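You operate a simulated robot arm through the tools that you are given. There is no shell and no other tool.

You run a simulated robot arm. Do the job below in one go: nothing can be reset, and whatever is moved stays where it is left.

TASK
Sew the label on the Double swatch and put it in the tray marked Sewn.
Fine: use the sewing slide plate, the clamp lever and Sew; wait till the run ends; leave clamp open, slide out, dial and power as they are. Where these are worked on the way, their far stop is far enough and under half their travel is too little: sewing slide plate.

The check looks at the end state, three seconds after you hand in, the way a careful person would. Anything else that was tipped, shoved, dropped, spilled or broken makes it a failure.

THE ROBOT
A 7-joint arm with a fingered hand, fixed in place. Base frame: the origin is on the floor under the middle of its stand, x ahead of it, y to its left, z up. Units: m, rad, N and s.
With the tool pointing down near the work surface it reaches from about 0.28 to 0.7 m from the base axis. Its first joint turns from -2.897 to 2.897 rad. Payload 4 kg.
Tool frame: the origin (TCP) lies between the finger pads and is the grasp point; the fingertips stand 0.026 m ahead of it; z points along the fingers, y is the line along which they close. The gripper opens to 0.156 m; its body begins 0.073 m behind the TCP. The gripper is a hand of 4 fingers: y runs from the thumb to the fingers, the wrist lies at [0, 0, -0.239] in the tool frame, and closing takes about 1.5 s.
Orientation is that of the tool frame in the base frame, as [roll, pitch, yaw] about the fixed x, y, z axes, in that order (R = Rz(yaw) Ry(pitch) Rx(roll)). With the fingers straight down and closing along the base's y, the tool's x points along the base's -x, its y along +y and its z along -z.

THE INTERFACE
- The arm moves only by the tool drive_tool. Its argument "increments" is a list of rows, each a list of 6 numbers: the shift along the tool's x, y, z in mm, then the turn, a rotation vector about the tool's x, y, z in rad. In form: [[tx, ty, tz, rx, ry, rz], ...]. A call has 1 to 20 rows; each row shifts and turns the commanded pose from where the row before left it, along the tool's axes as they then stand. "jaw" is the gripper command, from -1 (fully open) to 1 (shut), values between in proportion, set as the call begins (left out, the last holds). A row lasts 0.2 s, in which the tool goes at most 0.05 m and 0.15 rad; a call with a longer step from one row to the next is refused whole, and so is a gripper value outside its range. A pose out of reach is approached as far as the arm can. The call stops where the force on the tool passes 40 N (or 10 N more than at its start, if that is more) or the arm is blocked; 0.2 s more then pass. Each finger travels about 0.072 m/s and halts on what it meets, pressing with about 33 N; the grip force reading is that of the motor and also rises with nothing between the fingers. The clock runs only during rows and for 0.2 s after the last one: add rows that do not move to give the fingers time. It gives the time, the measured TCP pose, the force on the tool (base axes), the opening and the grip force at its end, in the units of the frame above (readings bear some noise), with the torque about the TCP (base axes, N m) and any sound that the robot's microphone picked up, and new pictures: "pictures" is both (left out), scene, wrist or none.
- Cameras (640 x 400 px; columns grow to the right, rows downward): "scene" is fixed at [0.0524, 0.6494, 1.5319]; the picture's right is [-0.72, -0.70, 0.00], its down [-0.59, 0.61, -0.53] and it looks along [0.37, -0.38, -0.85] (base axes); focal length 354 px, centre (320, 200). "wrist" rides on the gripper at [0.058, -0.058, -0.091] in the tool frame; the picture's right is [0.71, 0.71, 0.00], its down [-0.53, 0.53, -0.67] and it looks along [-0.47, 0.47, 0.74] (tool axes); focal length 265 px, centre (320, 200). There is no depth. A picture from a camera that has moved, and an enlarged one, comes with that camera's place and axes in the base frame and with its lens.
- set_fingers(finger1, finger2, finger3, thumb_bend): sets how far each is bent, from 0 (flat) to 1 (curled in); at 0.3 the hand is open as for a grip, at 0.7 the pads meet at the TCP. One left out holds its place. A second passes; each finger stops where it meets its share of the squeeze, and holds until it gets a number again. A gripper value or a shape takes the hand back. It gives what a move gives, with no picture; readings hold the bend of each and the force on the fingers (four entries, about 0 where the hand has none), thumb and palm.
- set_grasp(shape): the hand has 4 fingers and takes this shape, open, in about a second: jaw (thumb against the fingers, like two jaws); tri (thumb and two fingers); tip (a fingertip pinch); poke (one finger out to press); point (the index stretched); flat (the hand flat); cup (the hand cupped); fist (a fist). The gripper value then closes the fingers along that shape, each until it touches; the sizes above hold for jaw. It gives what a move gives, with no picture.
- close_up(camera, box): a new picture of the part [left, top, right, bottom] of that camera's present view, enlarged. No time passes.
- close_job(): hands the job in; it is judged then, once.

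Nothing tells you positions but the pictures and the camera data. Unless the task says otherwise, let go and move clear before handing in.

The tools are called after ">>>" as name(argument=value, ...) on one line, values as JSON. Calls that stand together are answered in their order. drive_tool: Moves the arm, as the interface text tells. Its arguments: {"type":"object","properties":{"increments":{"type":"array","items":{"type":"array","items":{"type":"number"}}},"jaw":{"type":"number"},"pictures":{"type":"string","enum":["both","scene","wrist","none"]}},"required":["increments"]} The other tools are called the same way: set_grasp (shape) gives the hand a shape; set_fingers (finger1, finger2, finger3, thumb_bend) moves the fingers one by one; close_up (camera, box) takes an enlarged picture of a part of a camera's view; close_job () hands the job in.

At the start:

```text
time_s: 0.0
eef_pos: [0.1677, 0.4534, 1.1725]
tcp_rot: [-3.141, -0.001, -3.139]
force: [0.0, -0.1, -0.7]
torque: [0.0, 0.04, 0.02]
width: 0.1559
gripper_force: 0.2
shape: jaw
bend: [0.3, 0.3, 0.3, 0.3]
finger forces: [0.1, 0.1, 0.1, 0.0, 0.1, 0.0]
```

scene: 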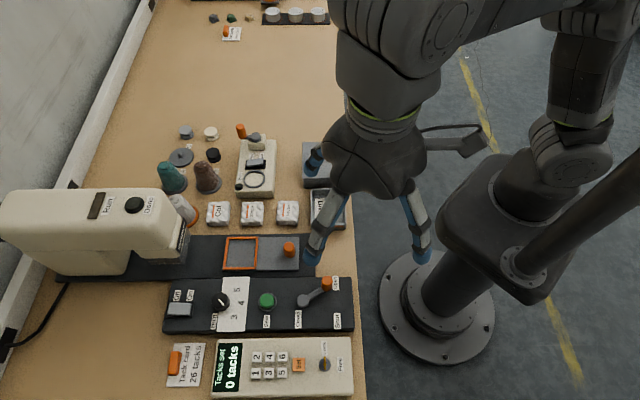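
wrist: 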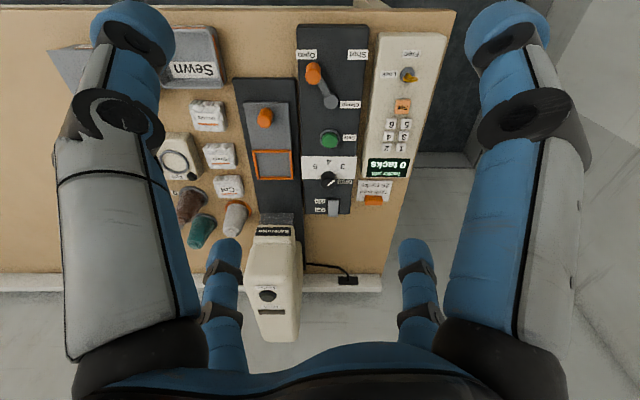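

I see a workbench with a sewing machine, a slide plate with an orange knob, a control panel (power, dial, green Sew button, clamp lever), a counter box, and swatches labelled Coil, Double, etc. I'll take enlarged views before moving anything.

>>> close_up(camera="scene", box=[160, 180, 360, 305])

>>> close_up(camera="scene", box=[150, 270, 370, 400])

>>> close_up(camera="wrist", box=[140, 10, 460, 210])

>>> close_up(camera="scene", box=[150, 110, 350, 235])

```text
3.20 times, centred on (260, 242) of scene
camera zoom: at [0.0524, 0.6494, 1.5319], right [-0.72, -0.7, 0.0], down [-0.59, 0.61, -0.53], along [0.37, -0.38, -0.85], focal length 1133 px, centre (512, 64)
```

zoom: 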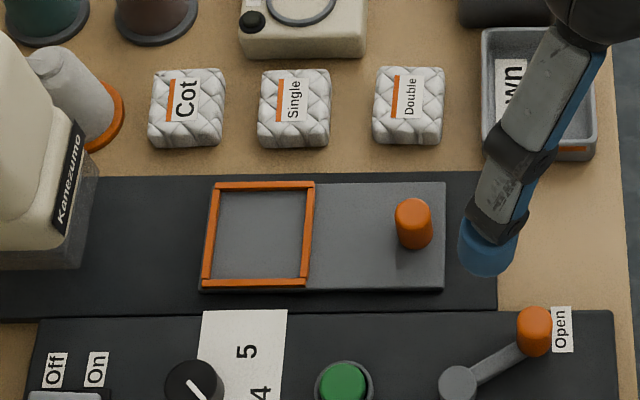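

```text
2.91 times, centred on (260, 335) of scene
camera zoom: at [0.0524, 0.6494, 1.5319], right [-0.72, -0.7, 0.0], down [-0.59, 0.61, -0.53], along [0.37, -0.38, -0.85], focal length 1030 px, centre (494, -193)
```

zoom: 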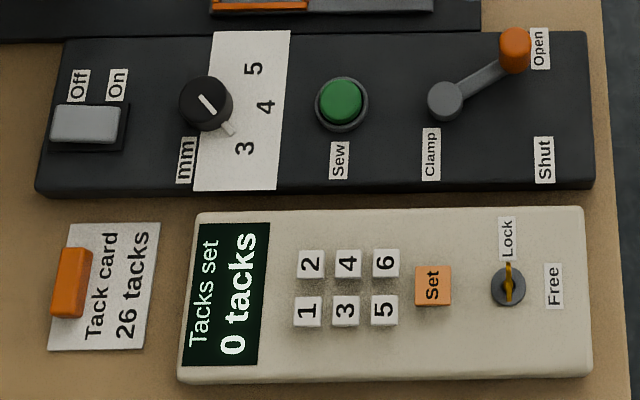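

```text
2.00 times, centred on (300, 110) of wrist
camera zoom: at [0.1103, 0.3961, 1.2642], right [-0.71, 0.7, 0.0], down [0.52, 0.53, 0.67], along [0.47, 0.47, -0.74], focal length 531 px, centre (360, 380)
```

zoom: 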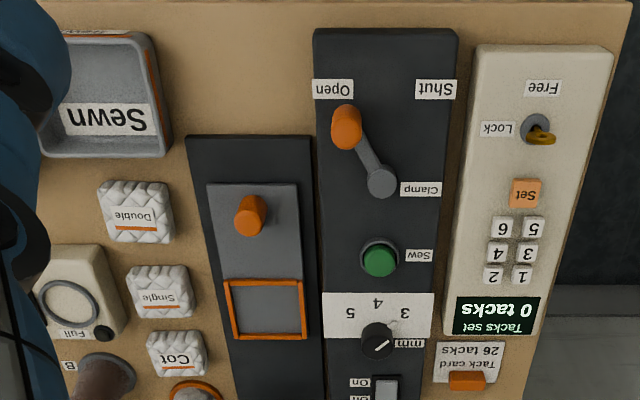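

```text
3.20 times, centred on (250, 172) of scene
camera zoom: at [0.0524, 0.6494, 1.5319], right [-0.72, -0.7, 0.0], down [-0.59, 0.61, -0.53], along [0.37, -0.38, -0.85], focal length 1133 px, centre (544, 288)
```

zoom: 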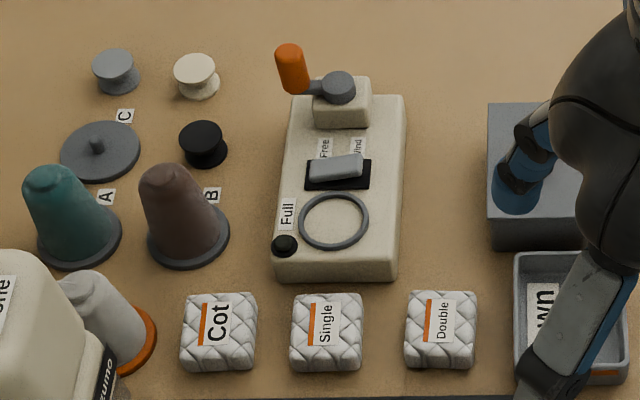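

The bench stands at 45° to the base frame. I put the Double swatch near (0.405, 0.398), the slide knob near (0.334, 0.461), the clamp lever near (0.214, 0.461) and Sew near (0.283, 0.572). I'll check what the hand shapes look like while the arm is still high and clear.

>>> set_grasp(shape="tip")

>>> drive_tool(increments=[[0, 0, 0, 0, 0, 0]], pictures="both")

```text
time_s: 0.9
eef_pos: [0.1678, 0.4534, 1.1729]
tcp_rot: [-3.141, 0.0, -3.138]
force: [0.4, -0.2, -0.7]
torque: [-0.01, 0.01, -0.02]
width: 0.1557
gripper_force: 0.1
shape: tip
bend: [0.12, 0.3, 0.12, 0.3]
finger forces: [0.0, 0.0, 0.0, 0.0, 0.0, 0.0]
```

```text
time_s: 1.3
eef_pos: [0.167, 0.4535, 1.1726]
tcp_rot: [-3.14, 0.001, -3.139]
force: [0.2, -0.1, 0.5]
torque: [-0.01, -0.01, 0.03]
width: 0.1559
gripper_force: 0.1
shape: tip
bend: [0.12, 0.3, 0.12, 0.3]
finger forces: [0.0, 0.0, 0.0, 0.1, 0.0, 0.0]
camera wrist: at [0.1103, 0.3961, 1.2642], right [-0.71, 0.7, 0.0], down [0.52, 0.53, 0.67], along [0.47, 0.47, -0.74], focal length 265 px, centre (320, 200)
```

scene: 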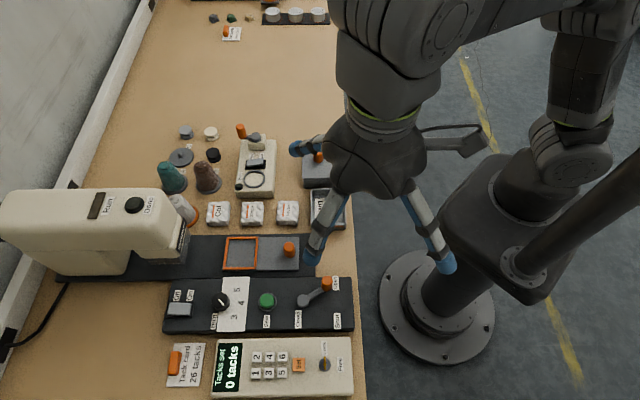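
wrist: 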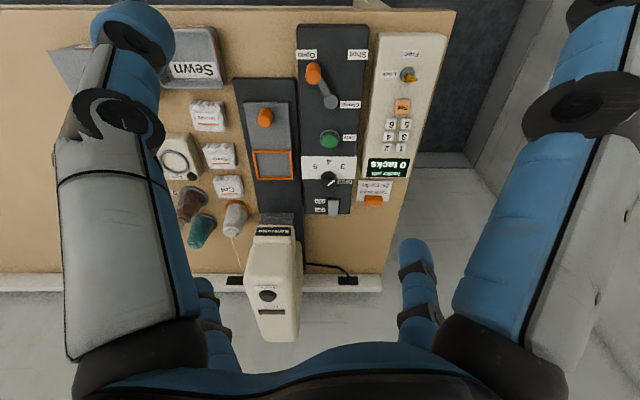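

In the "tip" shape the thumb and finger 2 (along tool y) oppose each other while fingers 1 and 3 splay out. I'll test curling fingers 1 and 3 so the pinch can fit between the swatches.

>>> set_fingers(finger1=1.0, finger3=1.0, finger2=0.3, thumb_bend=0.3)

>>> drive_tool(increments=[[0, 0, 0, 0, 0, 0], [0, 0, 0, 0, 0, 0], [0, 0, 0, 0, 0, 0]], pictures="both")

```text
time_s: 2.3
eef_pos: [0.1674, 0.4533, 1.1725]
tcp_rot: [-3.141, 0.001, -3.138]
force: [-0.8, 0.3, 0.2]
torque: [-0.02, -0.02, 0.0]
width: 0.0713
gripper_force: 0.1
shape: fingers
bend: [0.77, 0.3, 0.77, 0.3]
finger forces: [0.0, 0.0, 0.0, 0.1, 0.0, 0.0]
```

```text
time_s: 3.1
eef_pos: [0.1683, 0.4537, 1.1742]
tcp_rot: [-3.141, 0.001, -3.139]
force: [0.1, -0.5, 0.2]
torque: [-0.01, 0.0, -0.01]
width: 0.0723
gripper_force: 0.0
shape: fingers
bend: [0.87, 0.3, 0.87, 0.3]
finger forces: [0.0, 0.1, 0.0, 0.1, 0.0, 0.0]
camera wrist: at [0.1103, 0.3961, 1.2642], right [-0.71, 0.7, 0.0], down [0.52, 0.53, 0.67], along [0.47, 0.47, -0.74], focal length 265 px, centre (320, 200)
```

scene: 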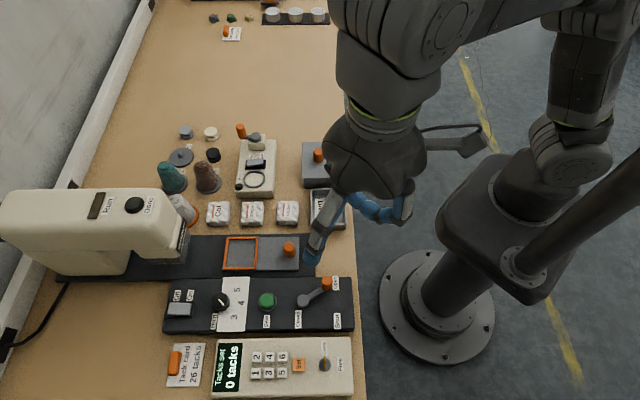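
wrist: 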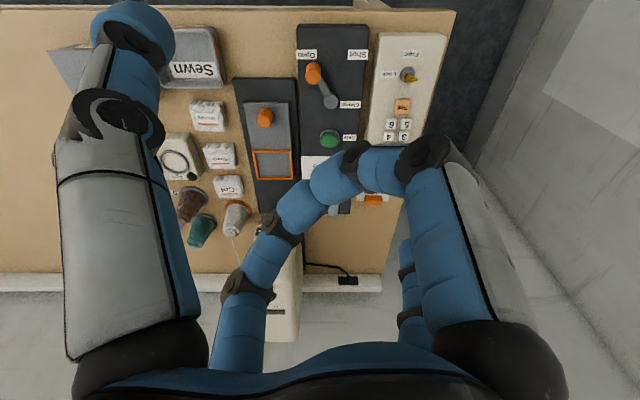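

Curled fingers meet in front of the palm, so that doesn't help. I'll go back to jaw, turn the tool to line up with the bench (x towards the robot, y along the bench), and move above the Double swatch and slide for a closer look.

>>> set_grasp(shape="jaw")

>>> drive_tool(increments=[[-38, -10.7, 24, 0, 0, 0], [-38, -10.7, 24, 0, 0, 0], [-38, -10.7, 24, 0, 0, 0], [-38, -10.7, 24, 0, 0, 0], [-38, -10.7, 24, 0, 0, 0], [0, 0, 0, 0, 0, -0.1309], [0, 0, 0, 0, 0, -0.1309], [0, 0, 0, 0, 0, -0.1309], [0, 0, 0, 0, 0, -0.1309], [0, 0, 0, 0, 0, -0.1309], [0, 0, 0, 0, 0, -0.1309], [0, 0, 0, 0, 0, 0]], jaw=-1)

```text
time_s: 4.0
eef_pos: [0.1681, 0.4545, 1.1735]
tcp_rot: [3.14, -0.001, -3.138]
force: [0.5, -0.6, 0.0]
torque: [0.01, 0.02, -0.01]
width: 0.156
gripper_force: 0.1
shape: jaw
bend: [0.3, 0.3, 0.3, 0.3]
finger forces: [0.1, 0.0, 0.0, 0.1, 0.0, 0.0]
```

```text
time_s: 6.6
eef_pos: [0.3568, 0.4001, 1.0532]
tcp_rot: [3.141, 0.001, -2.352]
force: [-0.3, -0.2, 0.1]
torque: [0.01, -0.02, -0.03]
width: 0.1561
gripper_force: 0.0
shape: jaw
bend: [0.3, 0.3, 0.3, 0.3]
finger forces: [0.1, 0.0, 0.0, 0.0, 0.0, 0.1]
camera wrist: at [0.358, 0.3189, 1.1444], right [-1.0, 0.0, 0.0], down [0.0, 0.74, 0.67], along [0.0, 0.67, -0.74], focal length 265 px, centre (320, 200)
```

scene: 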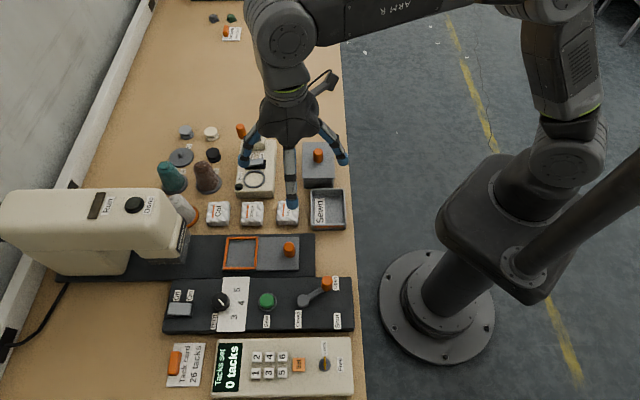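
wrist: 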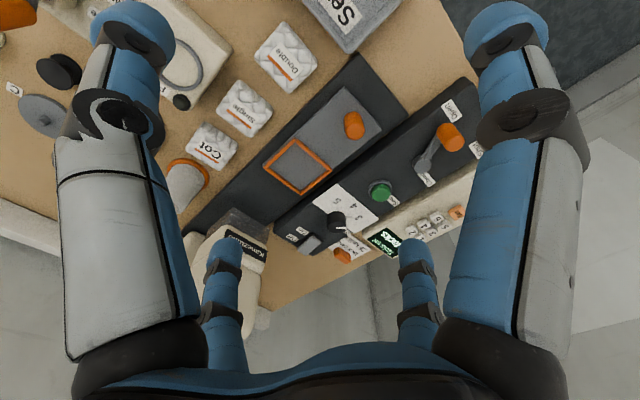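

Now the tool is aligned with the bench at 45°. I'll enlarge the wrist and scene views to measure heights and positions.

>>> close_up(camera="wrist", box=[180, 0, 480, 188])

>>> close_up(camera="scene", box=[200, 180, 360, 280])

>>> close_up(camera="wrist", box=[180, 100, 480, 288])

```text
2.13 times, centred on (330, 94) of wrist
camera zoom: at [0.358, 0.3189, 1.1444], right [-1.0, 0.0, 0.0], down [0.0, 0.74, 0.67], along [0.0, 0.67, -0.74], focal length 565 px, centre (299, 426)
```

zoom: 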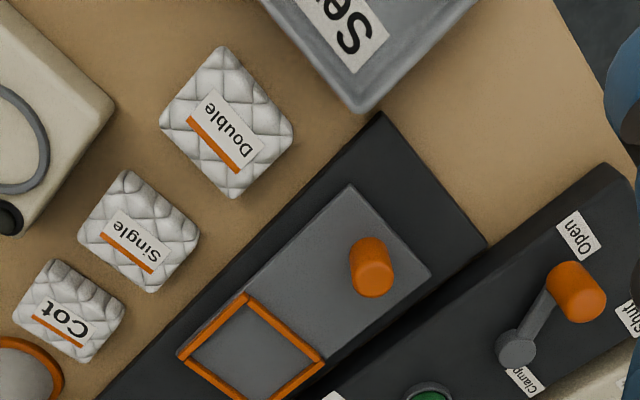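

```text
4.00 times, centred on (280, 230) of scene
camera zoom: at [0.0524, 0.6494, 1.5319], right [-0.72, -0.7, 0.0], down [-0.59, 0.61, -0.53], along [0.37, -0.38, -0.85], focal length 1416 px, centre (480, 80)
```

zoom: 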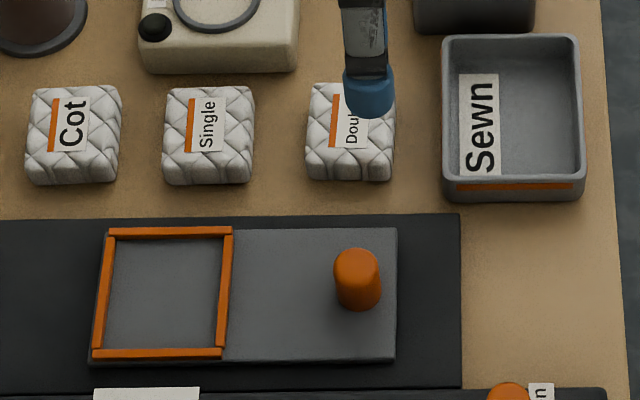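

```text
2.13 times, centred on (330, 194) of wrist
camera zoom: at [0.358, 0.3189, 1.1444], right [-1.0, 0.0, 0.0], down [0.0, 0.74, 0.67], along [0.0, 0.67, -0.74], focal length 565 px, centre (299, 213)
```

zoom: 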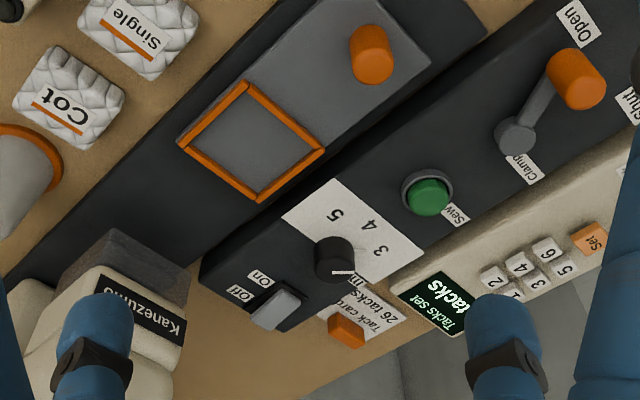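

The swatch top appears to be at about z 0.82, the rail top at about 0.805, and the frame centre at about 0.67 m out from the base. Before planning finger clearances I'll look at the sewing head and the side areas.

>>> close_up(camera="scene", box=[0, 170, 240, 320])

>>> close_up(camera="wrist", box=[170, 180, 330, 280])

>>> close_up(camera="scene", box=[250, 260, 370, 335])

```text
2.67 times, centred on (120, 245) of scene
camera zoom: at [0.0524, 0.6494, 1.5319], right [-0.72, -0.7, 0.0], down [-0.59, 0.61, -0.53], along [0.37, -0.38, -0.85], focal length 944 px, centre (853, 80)
```

zoom: 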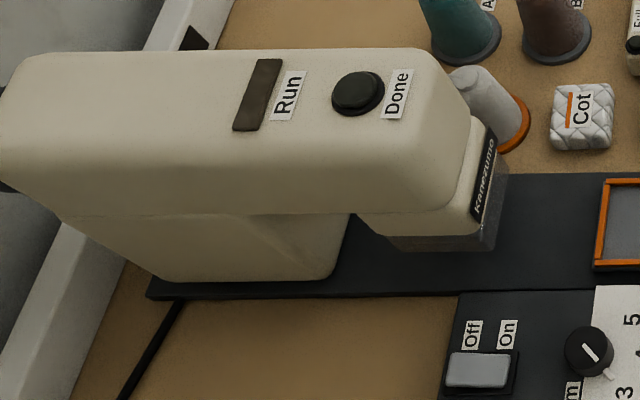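

```text
4.00 times, centred on (250, 230) of wrist
camera zoom: at [0.358, 0.3189, 1.1444], right [-1.0, 0.0, 0.0], down [0.0, 0.74, 0.67], along [0.0, 0.67, -0.74], focal length 1062 px, centre (600, 80)
```

zoom: 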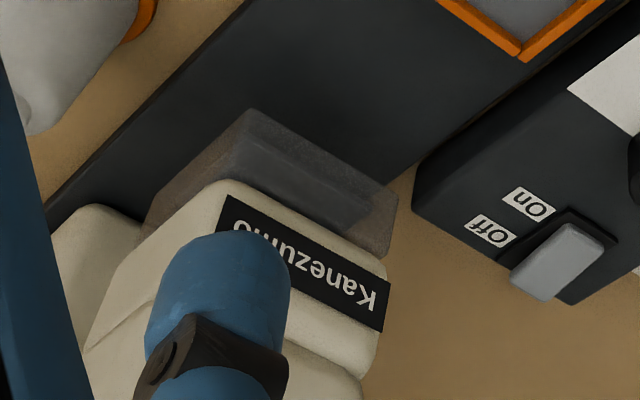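

```text
5.33 times, centred on (310, 298) of scene
camera zoom: at [0.0524, 0.6494, 1.5319], right [-0.72, -0.7, 0.0], down [-0.59, 0.61, -0.53], along [0.37, -0.38, -0.85], focal length 1888 px, centre (373, -320)
```

zoom: 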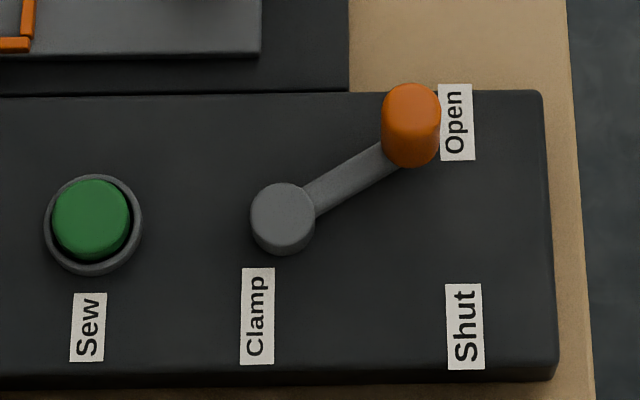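

The head's clear guard ends at about p=0.767 (its bottom is about z 0.848), so the slide has to carry the frame beneath it. I'll test a pinch with fingers 1 and 3 flat, so only thumb and finger 2 reach down.

>>> set_fingers(finger1=0.0, finger3=0.0, finger2=0.4, thumb_bend=0.4)

>>> drive_tool(increments=[[0, 0, 0, 0, 0, 0], [0, 0, 0, 0, 0, 0]], pictures="both")

>>> close_up(camera="scene", box=[200, 80, 400, 205])

```text
time_s: 7.6
eef_pos: [0.3567, 0.3991, 1.054]
tcp_rot: [3.141, 0.0, -2.352]
force: [-0.6, -0.9, -0.3]
torque: [0.02, -0.01, 0.02]
width: 0.1205
gripper_force: 0.0
shape: fingers
bend: [0.01, 0.4, 0.01, 0.4]
finger forces: [0.0, 0.0, 0.1, 0.0, 0.0, 0.1]
```

```text
time_s: 8.2
eef_pos: [0.358, 0.3995, 1.0534]
tcp_rot: [3.141, 0.0, -2.353]
force: [-0.5, -0.2, 0.4]
torque: [-0.01, 0.01, -0.03]
width: 0.1203
gripper_force: 0.1
shape: fingers
bend: [0.01, 0.4, 0.01, 0.4]
finger forces: [0.1, 0.0, 0.0, 0.0, 0.0, 0.0]
camera wrist: at [0.3578, 0.319, 1.1445], right [-1.0, 0.0, 0.0], down [0.0, 0.74, 0.67], along [0.0, 0.67, -0.74], focal length 265 px, centre (320, 200)
```

scene: 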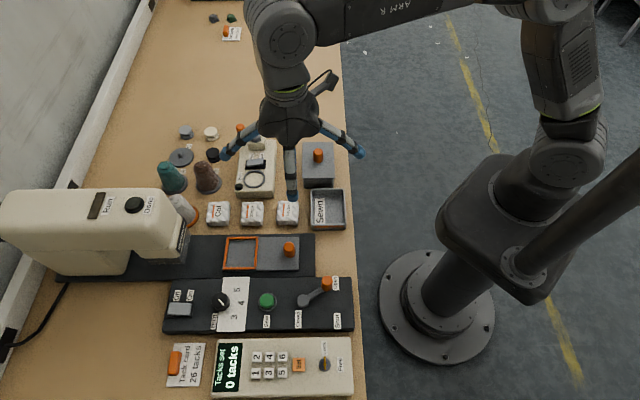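
wrist: 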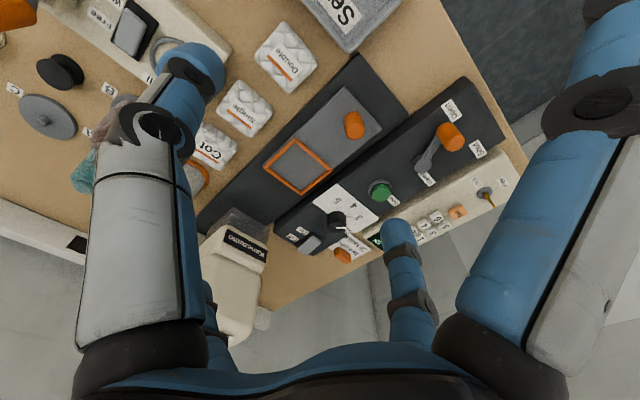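

```text
3.20 times, centred on (300, 142) of scene
camera zoom: at [0.0524, 0.6494, 1.5319], right [-0.72, -0.7, 0.0], down [-0.59, 0.61, -0.53], along [0.37, -0.38, -0.85], focal length 1133 px, centre (384, 384)
```

zoom: 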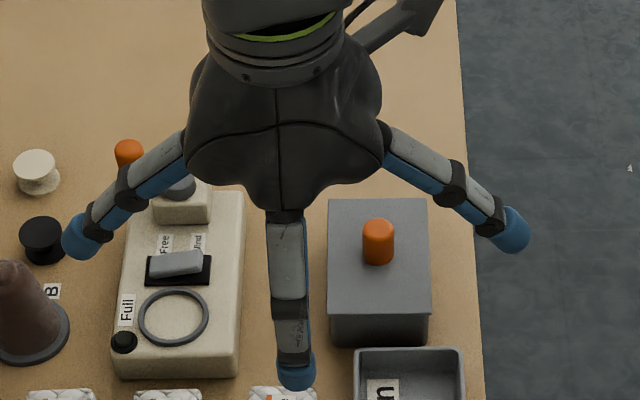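

Flat fingers still hang only about 2 cm above the gripping tips, which is tight over the neighbouring swatch and the tray. I'll look at the "poke" shape, which I need for the Sew button anyway, to see how far the other fingers curl away.

>>> set_grasp(shape="poke")

>>> drive_tool(increments=[[0, 0, 0, 0, 0, 0], [0, 0, 0, 0, 0, 0], [0, 0, 0, 0, 0, 0]], pictures="both")

>>> close_up(camera="scene", box=[200, 80, 400, 205])

```text
time_s: 9.1
eef_pos: [0.3576, 0.4012, 1.0525]
tcp_rot: [-3.141, -0.002, -2.354]
force: [-1.1, 0.3, 0.2]
torque: [-0.04, 0.01, -0.01]
width: 0.0
gripper_force: 0.0
shape: poke
bend: [1.0, 1.0, 1.0, 0.91]
finger forces: [0.1, 0.0, 0.1, 0.0, 0.0, 0.1]
```

```text
time_s: 9.9
eef_pos: [0.3569, 0.3989, 1.0536]
tcp_rot: [-3.141, 0.0, -2.354]
force: [0.5, -0.4, 0.2]
torque: [-0.01, 0.02, -0.01]
width: 0.0
gripper_force: 0.2
shape: poke
bend: [1.0, 1.0, 1.0, 0.91]
finger forces: [0.1, 0.0, 0.2, 0.0, 0.0, 0.1]
camera wrist: at [0.3578, 0.319, 1.1445], right [-1.0, 0.0, 0.0], down [0.0, 0.74, 0.67], along [0.0, 0.67, -0.74], focal length 265 px, centre (320, 200)
```

scene: 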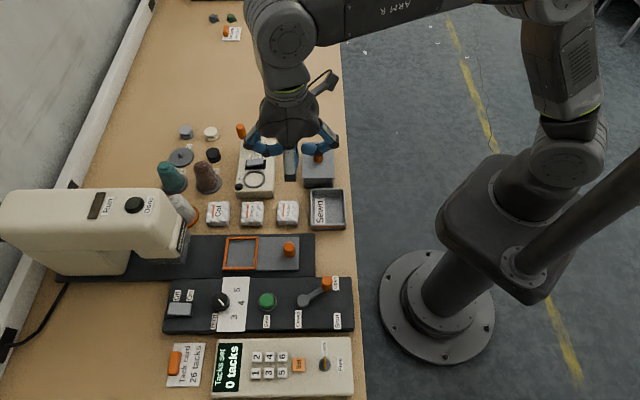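
wrist: 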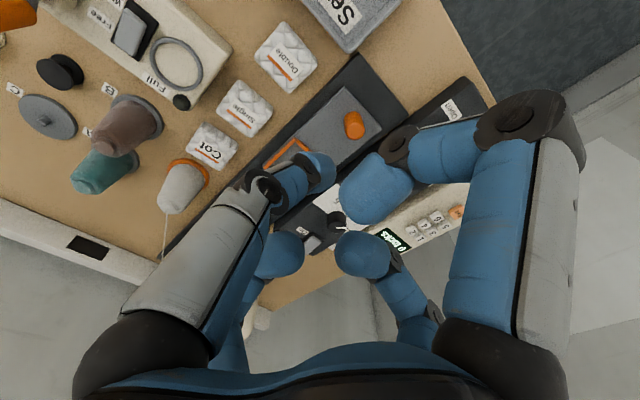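

```text
3.20 times, centred on (300, 142) of scene
camera zoom: at [0.0524, 0.6494, 1.5319], right [-0.72, -0.7, 0.0], down [-0.59, 0.61, -0.53], along [0.37, -0.38, -0.85], focal length 1133 px, centre (384, 384)
```

zoom: 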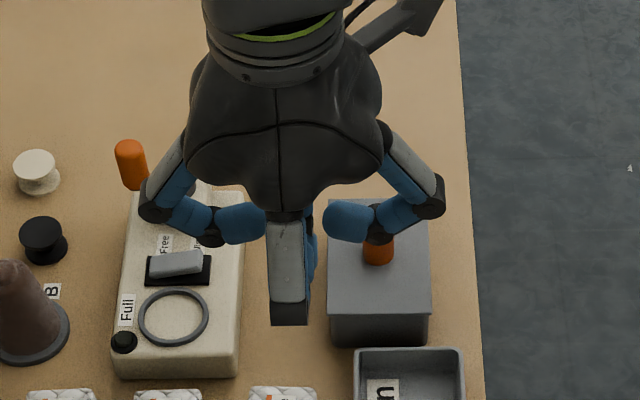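

In "poke" fingers 1 and 3 curl fully up out of the way. From here I'll open only finger 2 and the thumb to make a clean two-digit pinch.

>>> set_fingers(finger2=0.4, thumb_bend=0.4)

>>> drive_tool(increments=[[0, 0, 0, 0, 0, 0], [0, 0, 0, 0, 0, 0]], pictures="both")

>>> close_up(camera="scene", box=[200, 80, 400, 205])

```text
time_s: 10.9
eef_pos: [0.3574, 0.4006, 1.0532]
tcp_rot: [3.141, 0.002, -2.352]
force: [-0.3, 0.4, 0.3]
torque: [-0.04, 0.03, 0.02]
width: 0.0682
gripper_force: 0.1
shape: fingers
bend: [1.0, 0.4, 1.0, 0.4]
finger forces: [0.0, 0.1, 0.0, 0.1, 0.0, 0.1]
```

```text
time_s: 11.5
eef_pos: [0.3571, 0.3999, 1.0535]
tcp_rot: [3.141, -0.001, -2.352]
force: [-0.7, 0.1, -0.1]
torque: [0.03, -0.03, 0.02]
width: 0.0683
gripper_force: 0.1
shape: fingers
bend: [1.0, 0.4, 1.0, 0.4]
finger forces: [0.1, 0.0, 0.0, 0.0, 0.1, 0.0]
camera wrist: at [0.3578, 0.319, 1.1445], right [-1.0, 0.0, 0.0], down [0.0, 0.74, 0.67], along [0.0, 0.67, -0.74], focal length 265 px, centre (320, 200)
```

scene: 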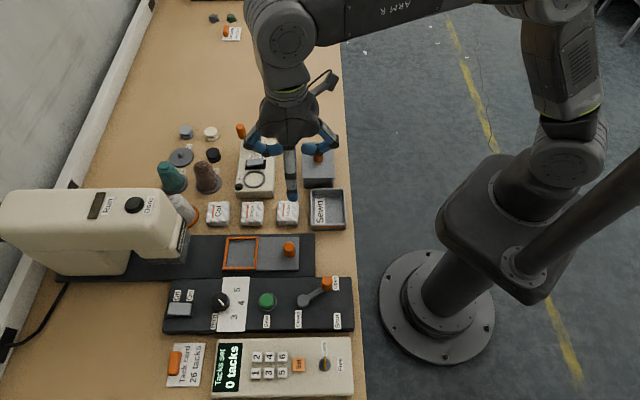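
wrist: 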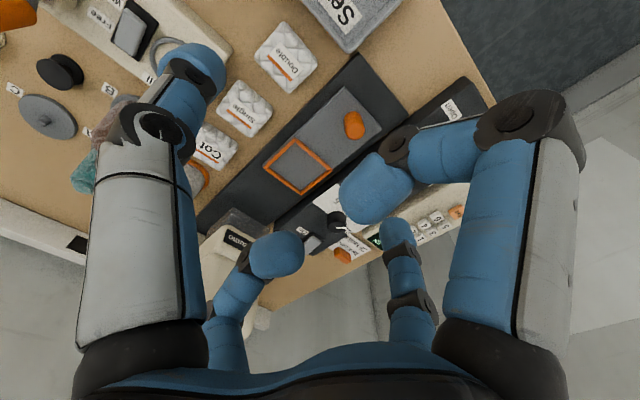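

```text
3.20 times, centred on (300, 142) of scene
camera zoom: at [0.0524, 0.6494, 1.5319], right [-0.72, -0.7, 0.0], down [-0.59, 0.61, -0.53], along [0.37, -0.38, -0.85], focal length 1133 px, centre (384, 384)
```

zoom: 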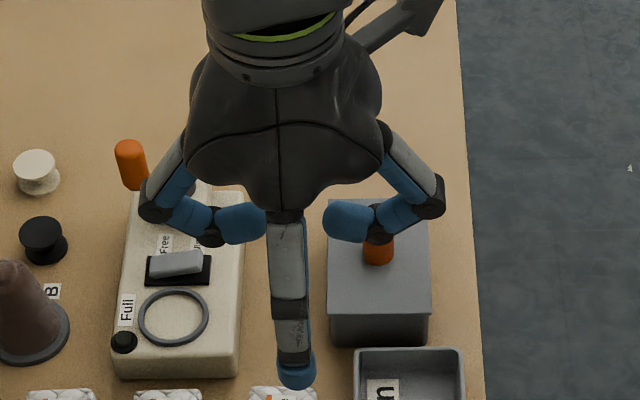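

I now have a clean thumb and finger-2 pinch along the bench direction, with the other two fingers tucked up. I'll move above the Double swatch and look again to refine its position and height.

>>> drive_tool(increments=[[-10.1, -9.2, 34.5, 0, 0, 0], [-10.1, -9.2, 34.5, 0, 0, 0], [-10.1, -9.2, 34.5, 0, 0, 0], [0, 0, 0, 0, 0, 0], [0, 0, 0, 0, 0, 0]], pictures="both")

>>> close_up(camera="wrist", box=[180, 90, 500, 290])

>>> close_up(camera="scene", box=[220, 140, 360, 228])

```text
time_s: 12.7
eef_pos: [0.3979, 0.4036, 0.9516]
tcp_rot: [-3.141, -0.001, -2.352]
force: [-0.5, 0.1, -0.4]
torque: [-0.01, 0.02, 0.0]
width: 0.068
gripper_force: 0.0
shape: fingers
bend: [1.0, 0.4, 1.0, 0.4]
finger forces: [0.0, 0.1, 0.0, 0.0, 0.0, 0.0]
camera wrist: at [0.3996, 0.3219, 1.0418], right [-1.0, 0.0, 0.0], down [0.0, 0.74, 0.67], along [0.0, 0.67, -0.74], focal length 265 px, centre (320, 200)
```

scene: 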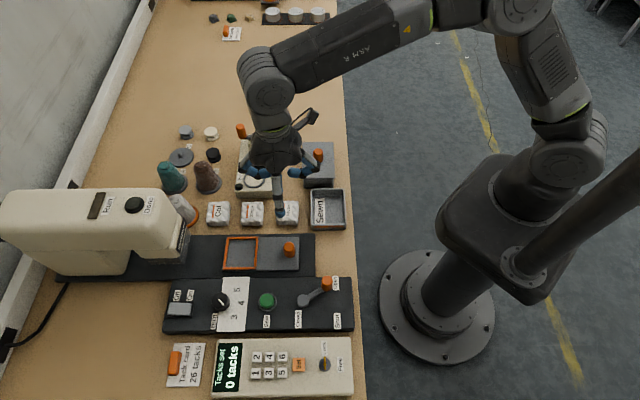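
wrist: 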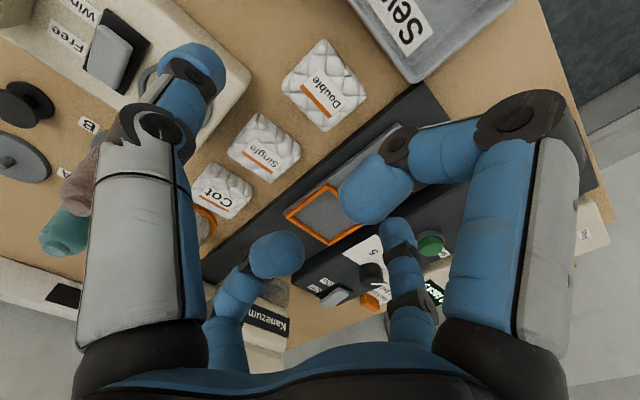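

```text
2.00 times, centred on (340, 190) of wrist
camera zoom: at [0.3996, 0.3219, 1.0418], right [-1.0, 0.0, 0.0], down [0.0, 0.74, 0.67], along [0.0, 0.67, -0.74], focal length 531 px, centre (280, 220)
```

zoom: 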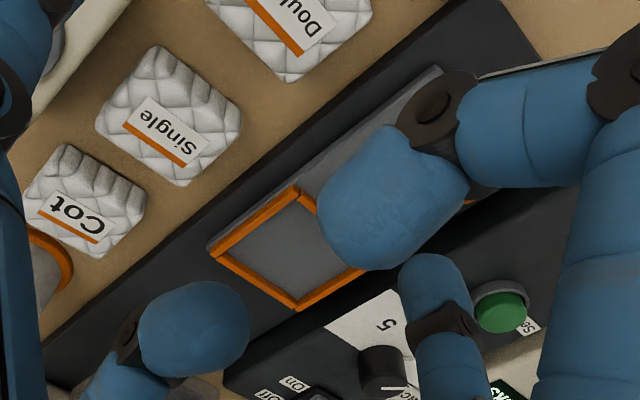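

```text
4.55 times, centred on (290, 184) of scene
camera zoom: at [0.0524, 0.6494, 1.5319], right [-0.72, -0.7, 0.0], down [-0.59, 0.61, -0.53], along [0.37, -0.38, -0.85], focal length 1609 px, centre (456, 273)
```

zoom: 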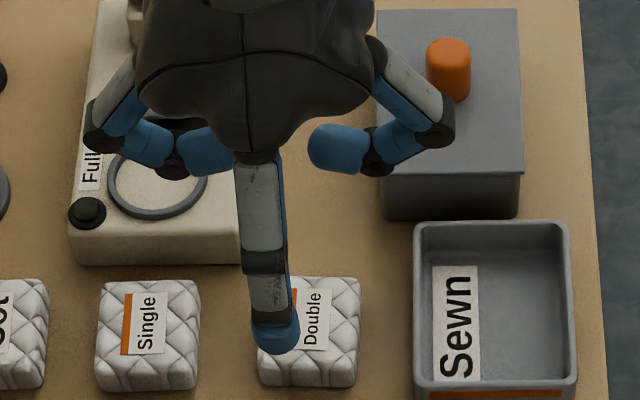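

I'll enlarge the Double swatch in the wrist view for precise corner positions.

>>> close_up(camera="wrist", box=[240, 20, 400, 120])

>>> close_up(camera="scene", box=[260, 190, 340, 240])

>>> close_up(camera="wrist", box=[330, 0, 650, 200])

```text
4.00 times, centred on (320, 70) of wrist
camera zoom: at [0.3996, 0.3219, 1.0418], right [-1.0, 0.0, 0.0], down [0.0, 0.74, 0.67], along [0.0, 0.67, -0.74], focal length 1062 px, centre (320, 720)
```

zoom: 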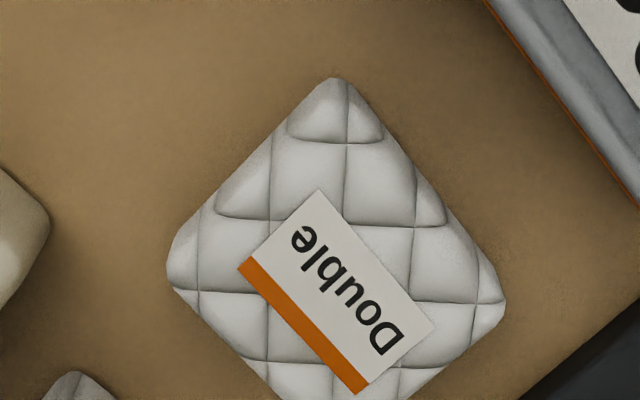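

```text
8.00 times, centred on (300, 215) of scene
camera zoom: at [0.0524, 0.6494, 1.5319], right [-0.72, -0.7, 0.0], down [-0.59, 0.61, -0.53], along [0.37, -0.38, -0.85], focal length 2832 px, centre (480, 80)
```

zoom: 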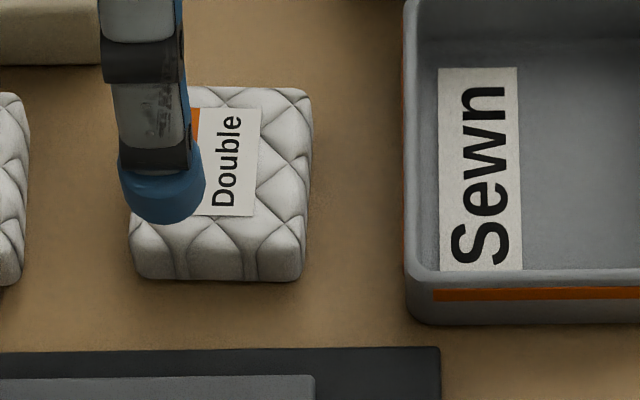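

```text
refused: 650 is not a number from 0 to 640
```

The Double swatch's top centre comes out at about (0.396, 0.402, 0.821), about 52 mm square and aligned with the bench. I'll narrow the pinch so finger 2 fits between the swatch and the rail, nudge to centre, and look again.

>>> set_fingers(finger2=0.56, thumb_bend=0.53)

>>> drive_tool(increments=[[3.8, 1.0, 35, 0, 0, 0], [0, 0, 20, 0, 0, 0], [0, 0, 0, 0, 0, 0], [0, 0, 0, 0, 0, 0]], pictures="both")

>>> close_up(camera="scene", box=[250, 170, 346, 230])

>>> close_up(camera="wrist", box=[160, 60, 480, 260])

```text
time_s: 13.7
eef_pos: [0.3988, 0.4032, 0.9501]
tcp_rot: [3.141, 0.001, -2.353]
force: [0.8, -0.3, -0.4]
torque: [0.02, -0.01, 0.0]
width: 0.0509
gripper_force: 0.1
shape: fingers
bend: [1.0, 0.56, 1.0, 0.53]
finger forces: [0.1, 0.0, 0.0, 0.0, 0.0, 0.0]
```

```text
time_s: 14.7
eef_pos: [0.3947, 0.4013, 0.8967]
tcp_rot: [-3.142, 0.0, -2.352]
force: [-0.8, -0.8, -0.6]
torque: [-0.01, -0.01, 0.05]
width: 0.051
gripper_force: 0.0
shape: fingers
bend: [1.0, 0.56, 1.0, 0.53]
finger forces: [0.0, 0.1, 0.0, 0.0, 0.1, 0.0]
camera wrist: at [0.3953, 0.3194, 0.9869], right [-1.0, 0.0, 0.0], down [0.0, 0.74, 0.67], along [0.0, 0.67, -0.74], focal length 265 px, centre (320, 200)
```

scene: 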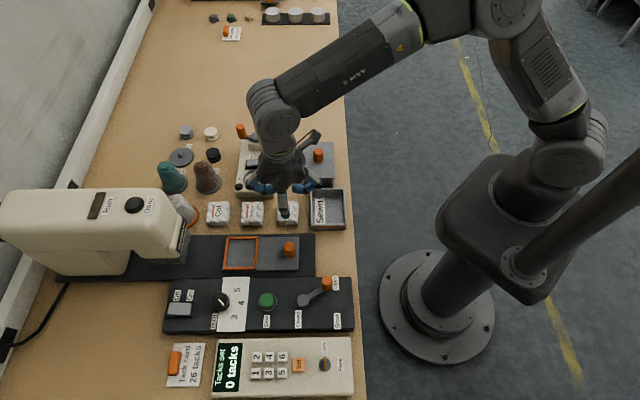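
wrist: 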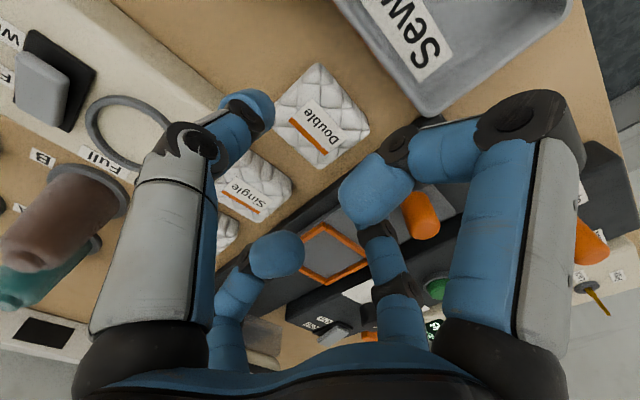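

```text
6.67 times, centred on (298, 200) of scene
camera zoom: at [0.0524, 0.6494, 1.5319], right [-0.72, -0.7, 0.0], down [-0.59, 0.61, -0.53], along [0.37, -0.38, -0.85], focal length 2360 px, centre (467, 200)
```

zoom: 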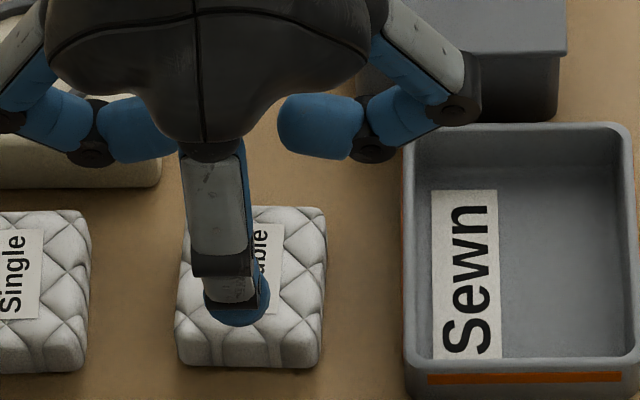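

```text
2.00 times, centred on (320, 160) of wrist
camera zoom: at [0.3953, 0.3194, 0.9869], right [-1.0, 0.0, 0.0], down [0.0, 0.74, 0.67], along [0.0, 0.67, -0.74], focal length 531 px, centre (320, 280)
```

zoom: 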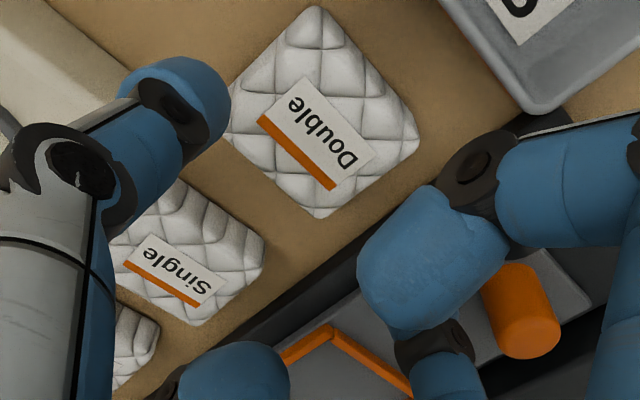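

The pinch is centred on Double to within about 1–2 mm. I'll turn a couple of degrees to match the swatch and come down with thumb and finger 2 on either side of it.

>>> drive_tool(increments=[[-1.3, 0.5, 20, 0, 0, 0.035], [0, 0, 20, 0, 0, 0], [0, 0, 12, 0, 0, 0], [0, 0, 8, 0, 0, 0], [0, 0, 0, 0, 0, 0]], pictures="both")

>>> close_up(camera="scene", box=[250, 170, 346, 230])

>>> close_up(camera="wrist", box=[200, 80, 440, 230])

```text
time_s: 15.9
eef_pos: [0.3949, 0.4042, 0.8354]
tcp_rot: [-3.141, 0.0, -2.388]
force: [0.9, 0.4, -0.5]
torque: [-0.05, -0.04, 0.01]
width: 0.0509
gripper_force: 0.0
shape: fingers
bend: [1.0, 0.56, 1.0, 0.53]
finger forces: [0.0, 0.0, 0.0, 0.1, 0.1, 0.1]
camera wrist: at [0.3936, 0.3219, 0.9259], right [-1.0, 0.03, 0.0], down [0.02, 0.74, 0.67], along [0.02, 0.67, -0.74], focal length 265 px, centre (320, 200)
```

scene: 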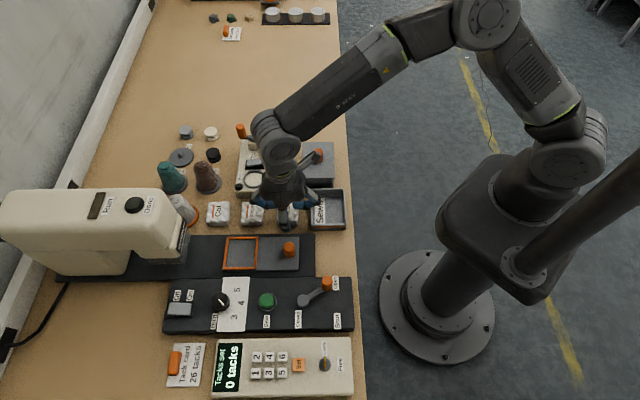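
wrist: 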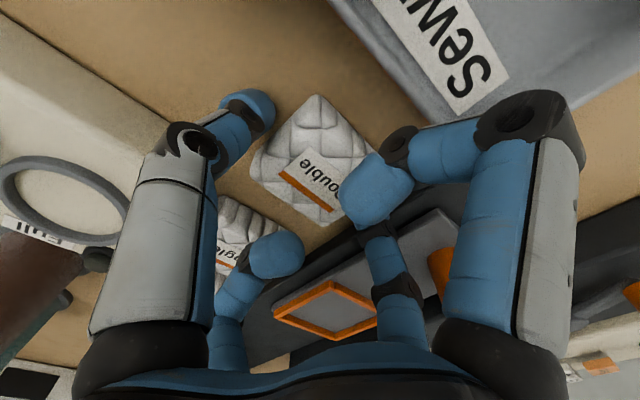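

```text
6.67 times, centred on (298, 200) of scene
camera zoom: at [0.0524, 0.6494, 1.5319], right [-0.72, -0.7, 0.0], down [-0.59, 0.61, -0.53], along [0.37, -0.38, -0.85], focal length 2360 px, centre (467, 200)
```

zoom: 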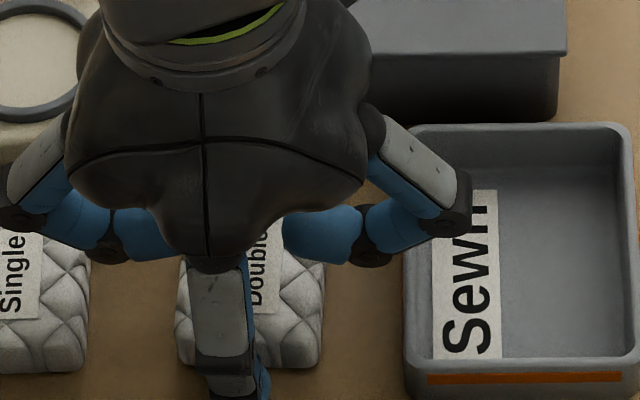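

```text
2.67 times, centred on (320, 155) of wrist
camera zoom: at [0.3936, 0.3219, 0.9259], right [-1.0, 0.03, 0.0], down [0.02, 0.74, 0.67], along [0.02, 0.67, -0.74], focal length 708 px, centre (320, 320)
```

zoom: 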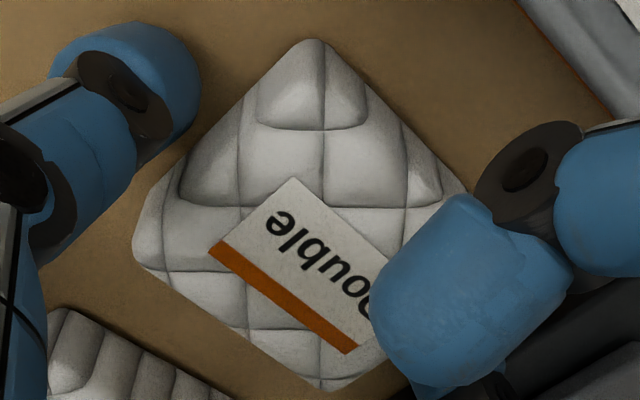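

Thumb and finger 2 now straddle the swatch with their tips a few millimetres above the bench. I'll close the pinch.

>>> set_fingers(finger2=0.8, thumb_bend=0.8)

>>> drive_tool(increments=[[0, 0, 0, 0, 0, 0], [0, 0, 0, 0, 0, 0]], pictures="both")

>>> close_up(camera="wrist", box=[200, 80, 440, 230])

```text
time_s: 16.9
eef_pos: [0.3969, 0.402, 0.8361]
tcp_rot: [-3.141, 0.0, -2.389]
force: [7.7, -8.0, 10.8]
torque: [0.11, 0.14, 0.0]
width: 0.0369
gripper_force: 27.8
shape: fingers
bend: [1.0, 0.52, 1.0, 0.66]
finger forces: [0.0, 30.0, 0.0, 0.0, 25.2, 0.0]
```

```text
time_s: 17.5
eef_pos: [0.396, 0.4035, 0.8352]
tcp_rot: [-3.139, 0.002, -2.39]
force: [9.4, -9.9, 13.0]
torque: [0.17, 0.14, -0.04]
width: 0.0372
gripper_force: 31.2
shape: fingers
bend: [1.0, 0.52, 1.0, 0.66]
finger forces: [0.0, 34.5, 0.0, 0.1, 27.0, 0.0]
camera wrist: at [0.3942, 0.3212, 0.9266], right [-1.0, 0.03, 0.0], down [0.02, 0.74, 0.67], along [0.02, 0.67, -0.74], focal length 265 px, centre (320, 200)
```

scene: 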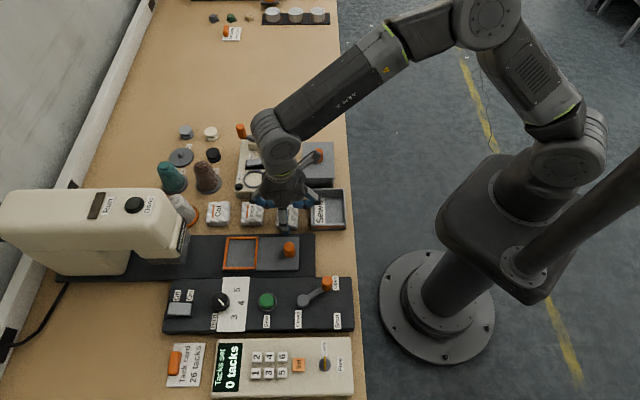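
wrist: 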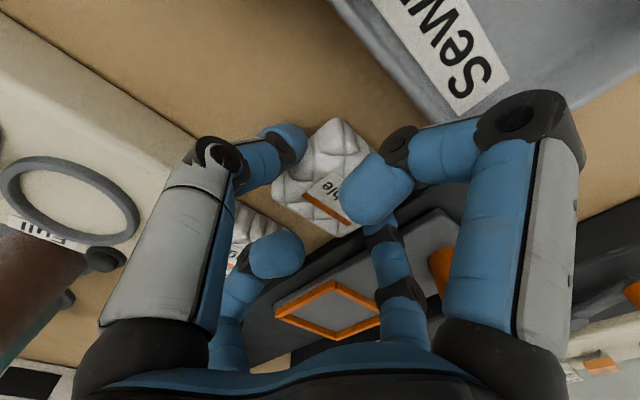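

```text
2.67 times, centred on (320, 155) of wrist
camera zoom: at [0.3942, 0.3212, 0.9266], right [-1.0, 0.03, 0.0], down [0.02, 0.74, 0.67], along [0.02, 0.67, -0.74], focal length 708 px, centre (320, 320)
```

zoom: 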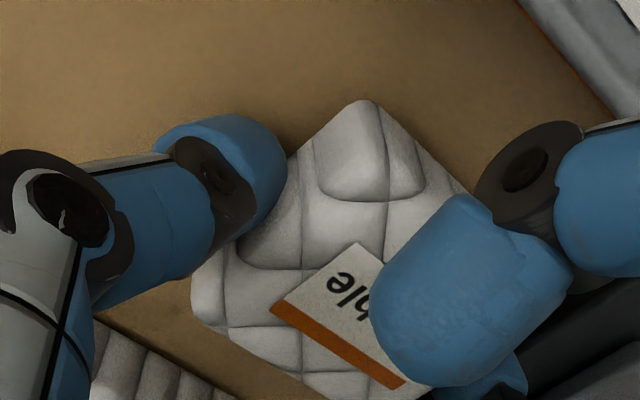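

The thumb pushed the swatch about 12 mm towards the rail before both digits squeezed, but it is gripped (about 30 N on each). I'll lift slowly and check that it comes up.

>>> drive_tool(increments=[[0, 0, -5, 0, 0, 0], [0, 0, -10, 0, 0, 0], [0, 0, -15, 0, 0, 0], [0, 0, 0, 0, 0, 0]], pictures="both")

>>> close_up(camera="wrist", box=[200, 80, 440, 230])

>>> close_up(camera="scene", box=[250, 170, 346, 230])

```text
time_s: 18.5
eef_pos: [0.3956, 0.4021, 0.8648]
tcp_rot: [3.142, 0.0, -2.388]
force: [0.0, -0.6, -0.3]
torque: [0.02, 0.02, 0.02]
width: 0.0335
gripper_force: 18.9
shape: fingers
bend: [1.0, 0.5, 1.0, 0.65]
finger forces: [0.0, 19.0, 0.1, 0.0, 19.1, 0.0]
camera wrist: at [0.3933, 0.3211, 0.9555], right [-1.0, 0.03, 0.0], down [0.02, 0.74, 0.67], along [0.02, 0.67, -0.74], focal length 265 px, centre (320, 200)
```

scene: 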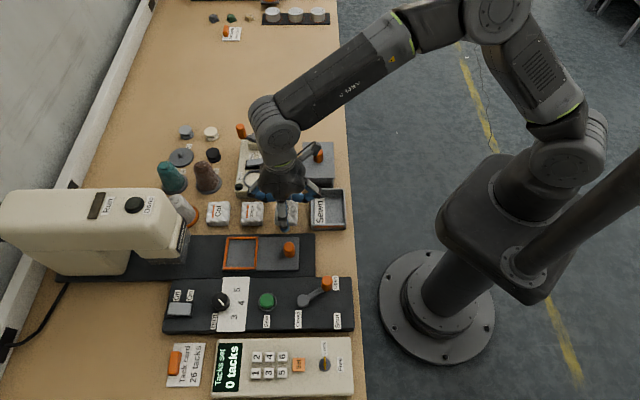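
wrist: 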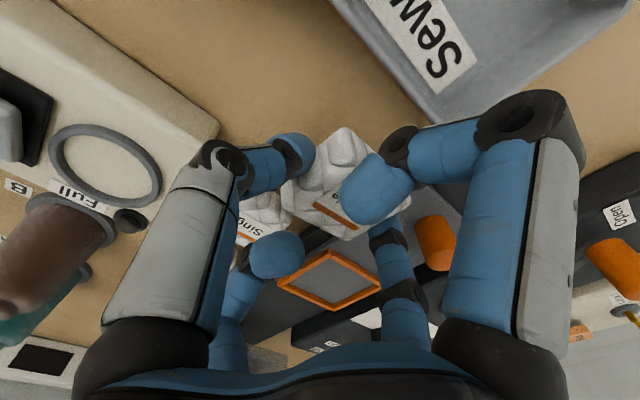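

```text
2.67 times, centred on (320, 155) of wrist
camera zoom: at [0.3933, 0.3211, 0.9555], right [-1.0, 0.03, 0.0], down [0.02, 0.74, 0.67], along [0.02, 0.67, -0.74], focal length 708 px, centre (320, 320)
```

zoom: 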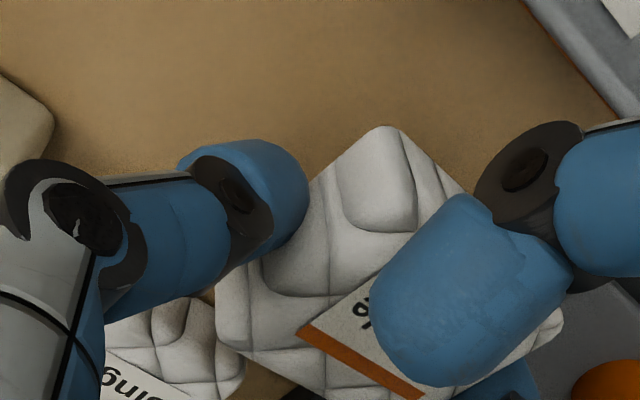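

```text
6.67 times, centred on (298, 200) of scene
camera zoom: at [0.0524, 0.6494, 1.5319], right [-0.72, -0.7, 0.0], down [-0.59, 0.61, -0.53], along [0.37, -0.38, -0.85], focal length 2360 px, centre (467, 200)
```

zoom: 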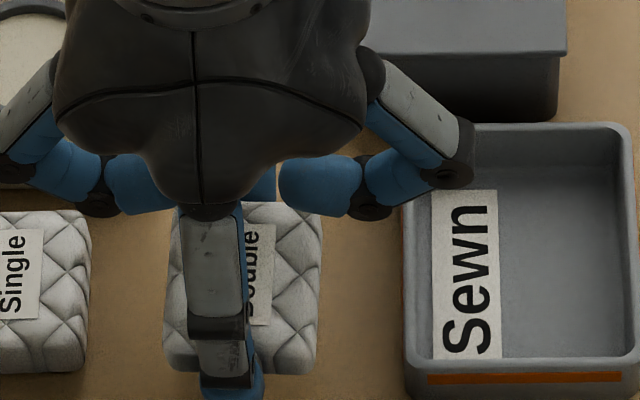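

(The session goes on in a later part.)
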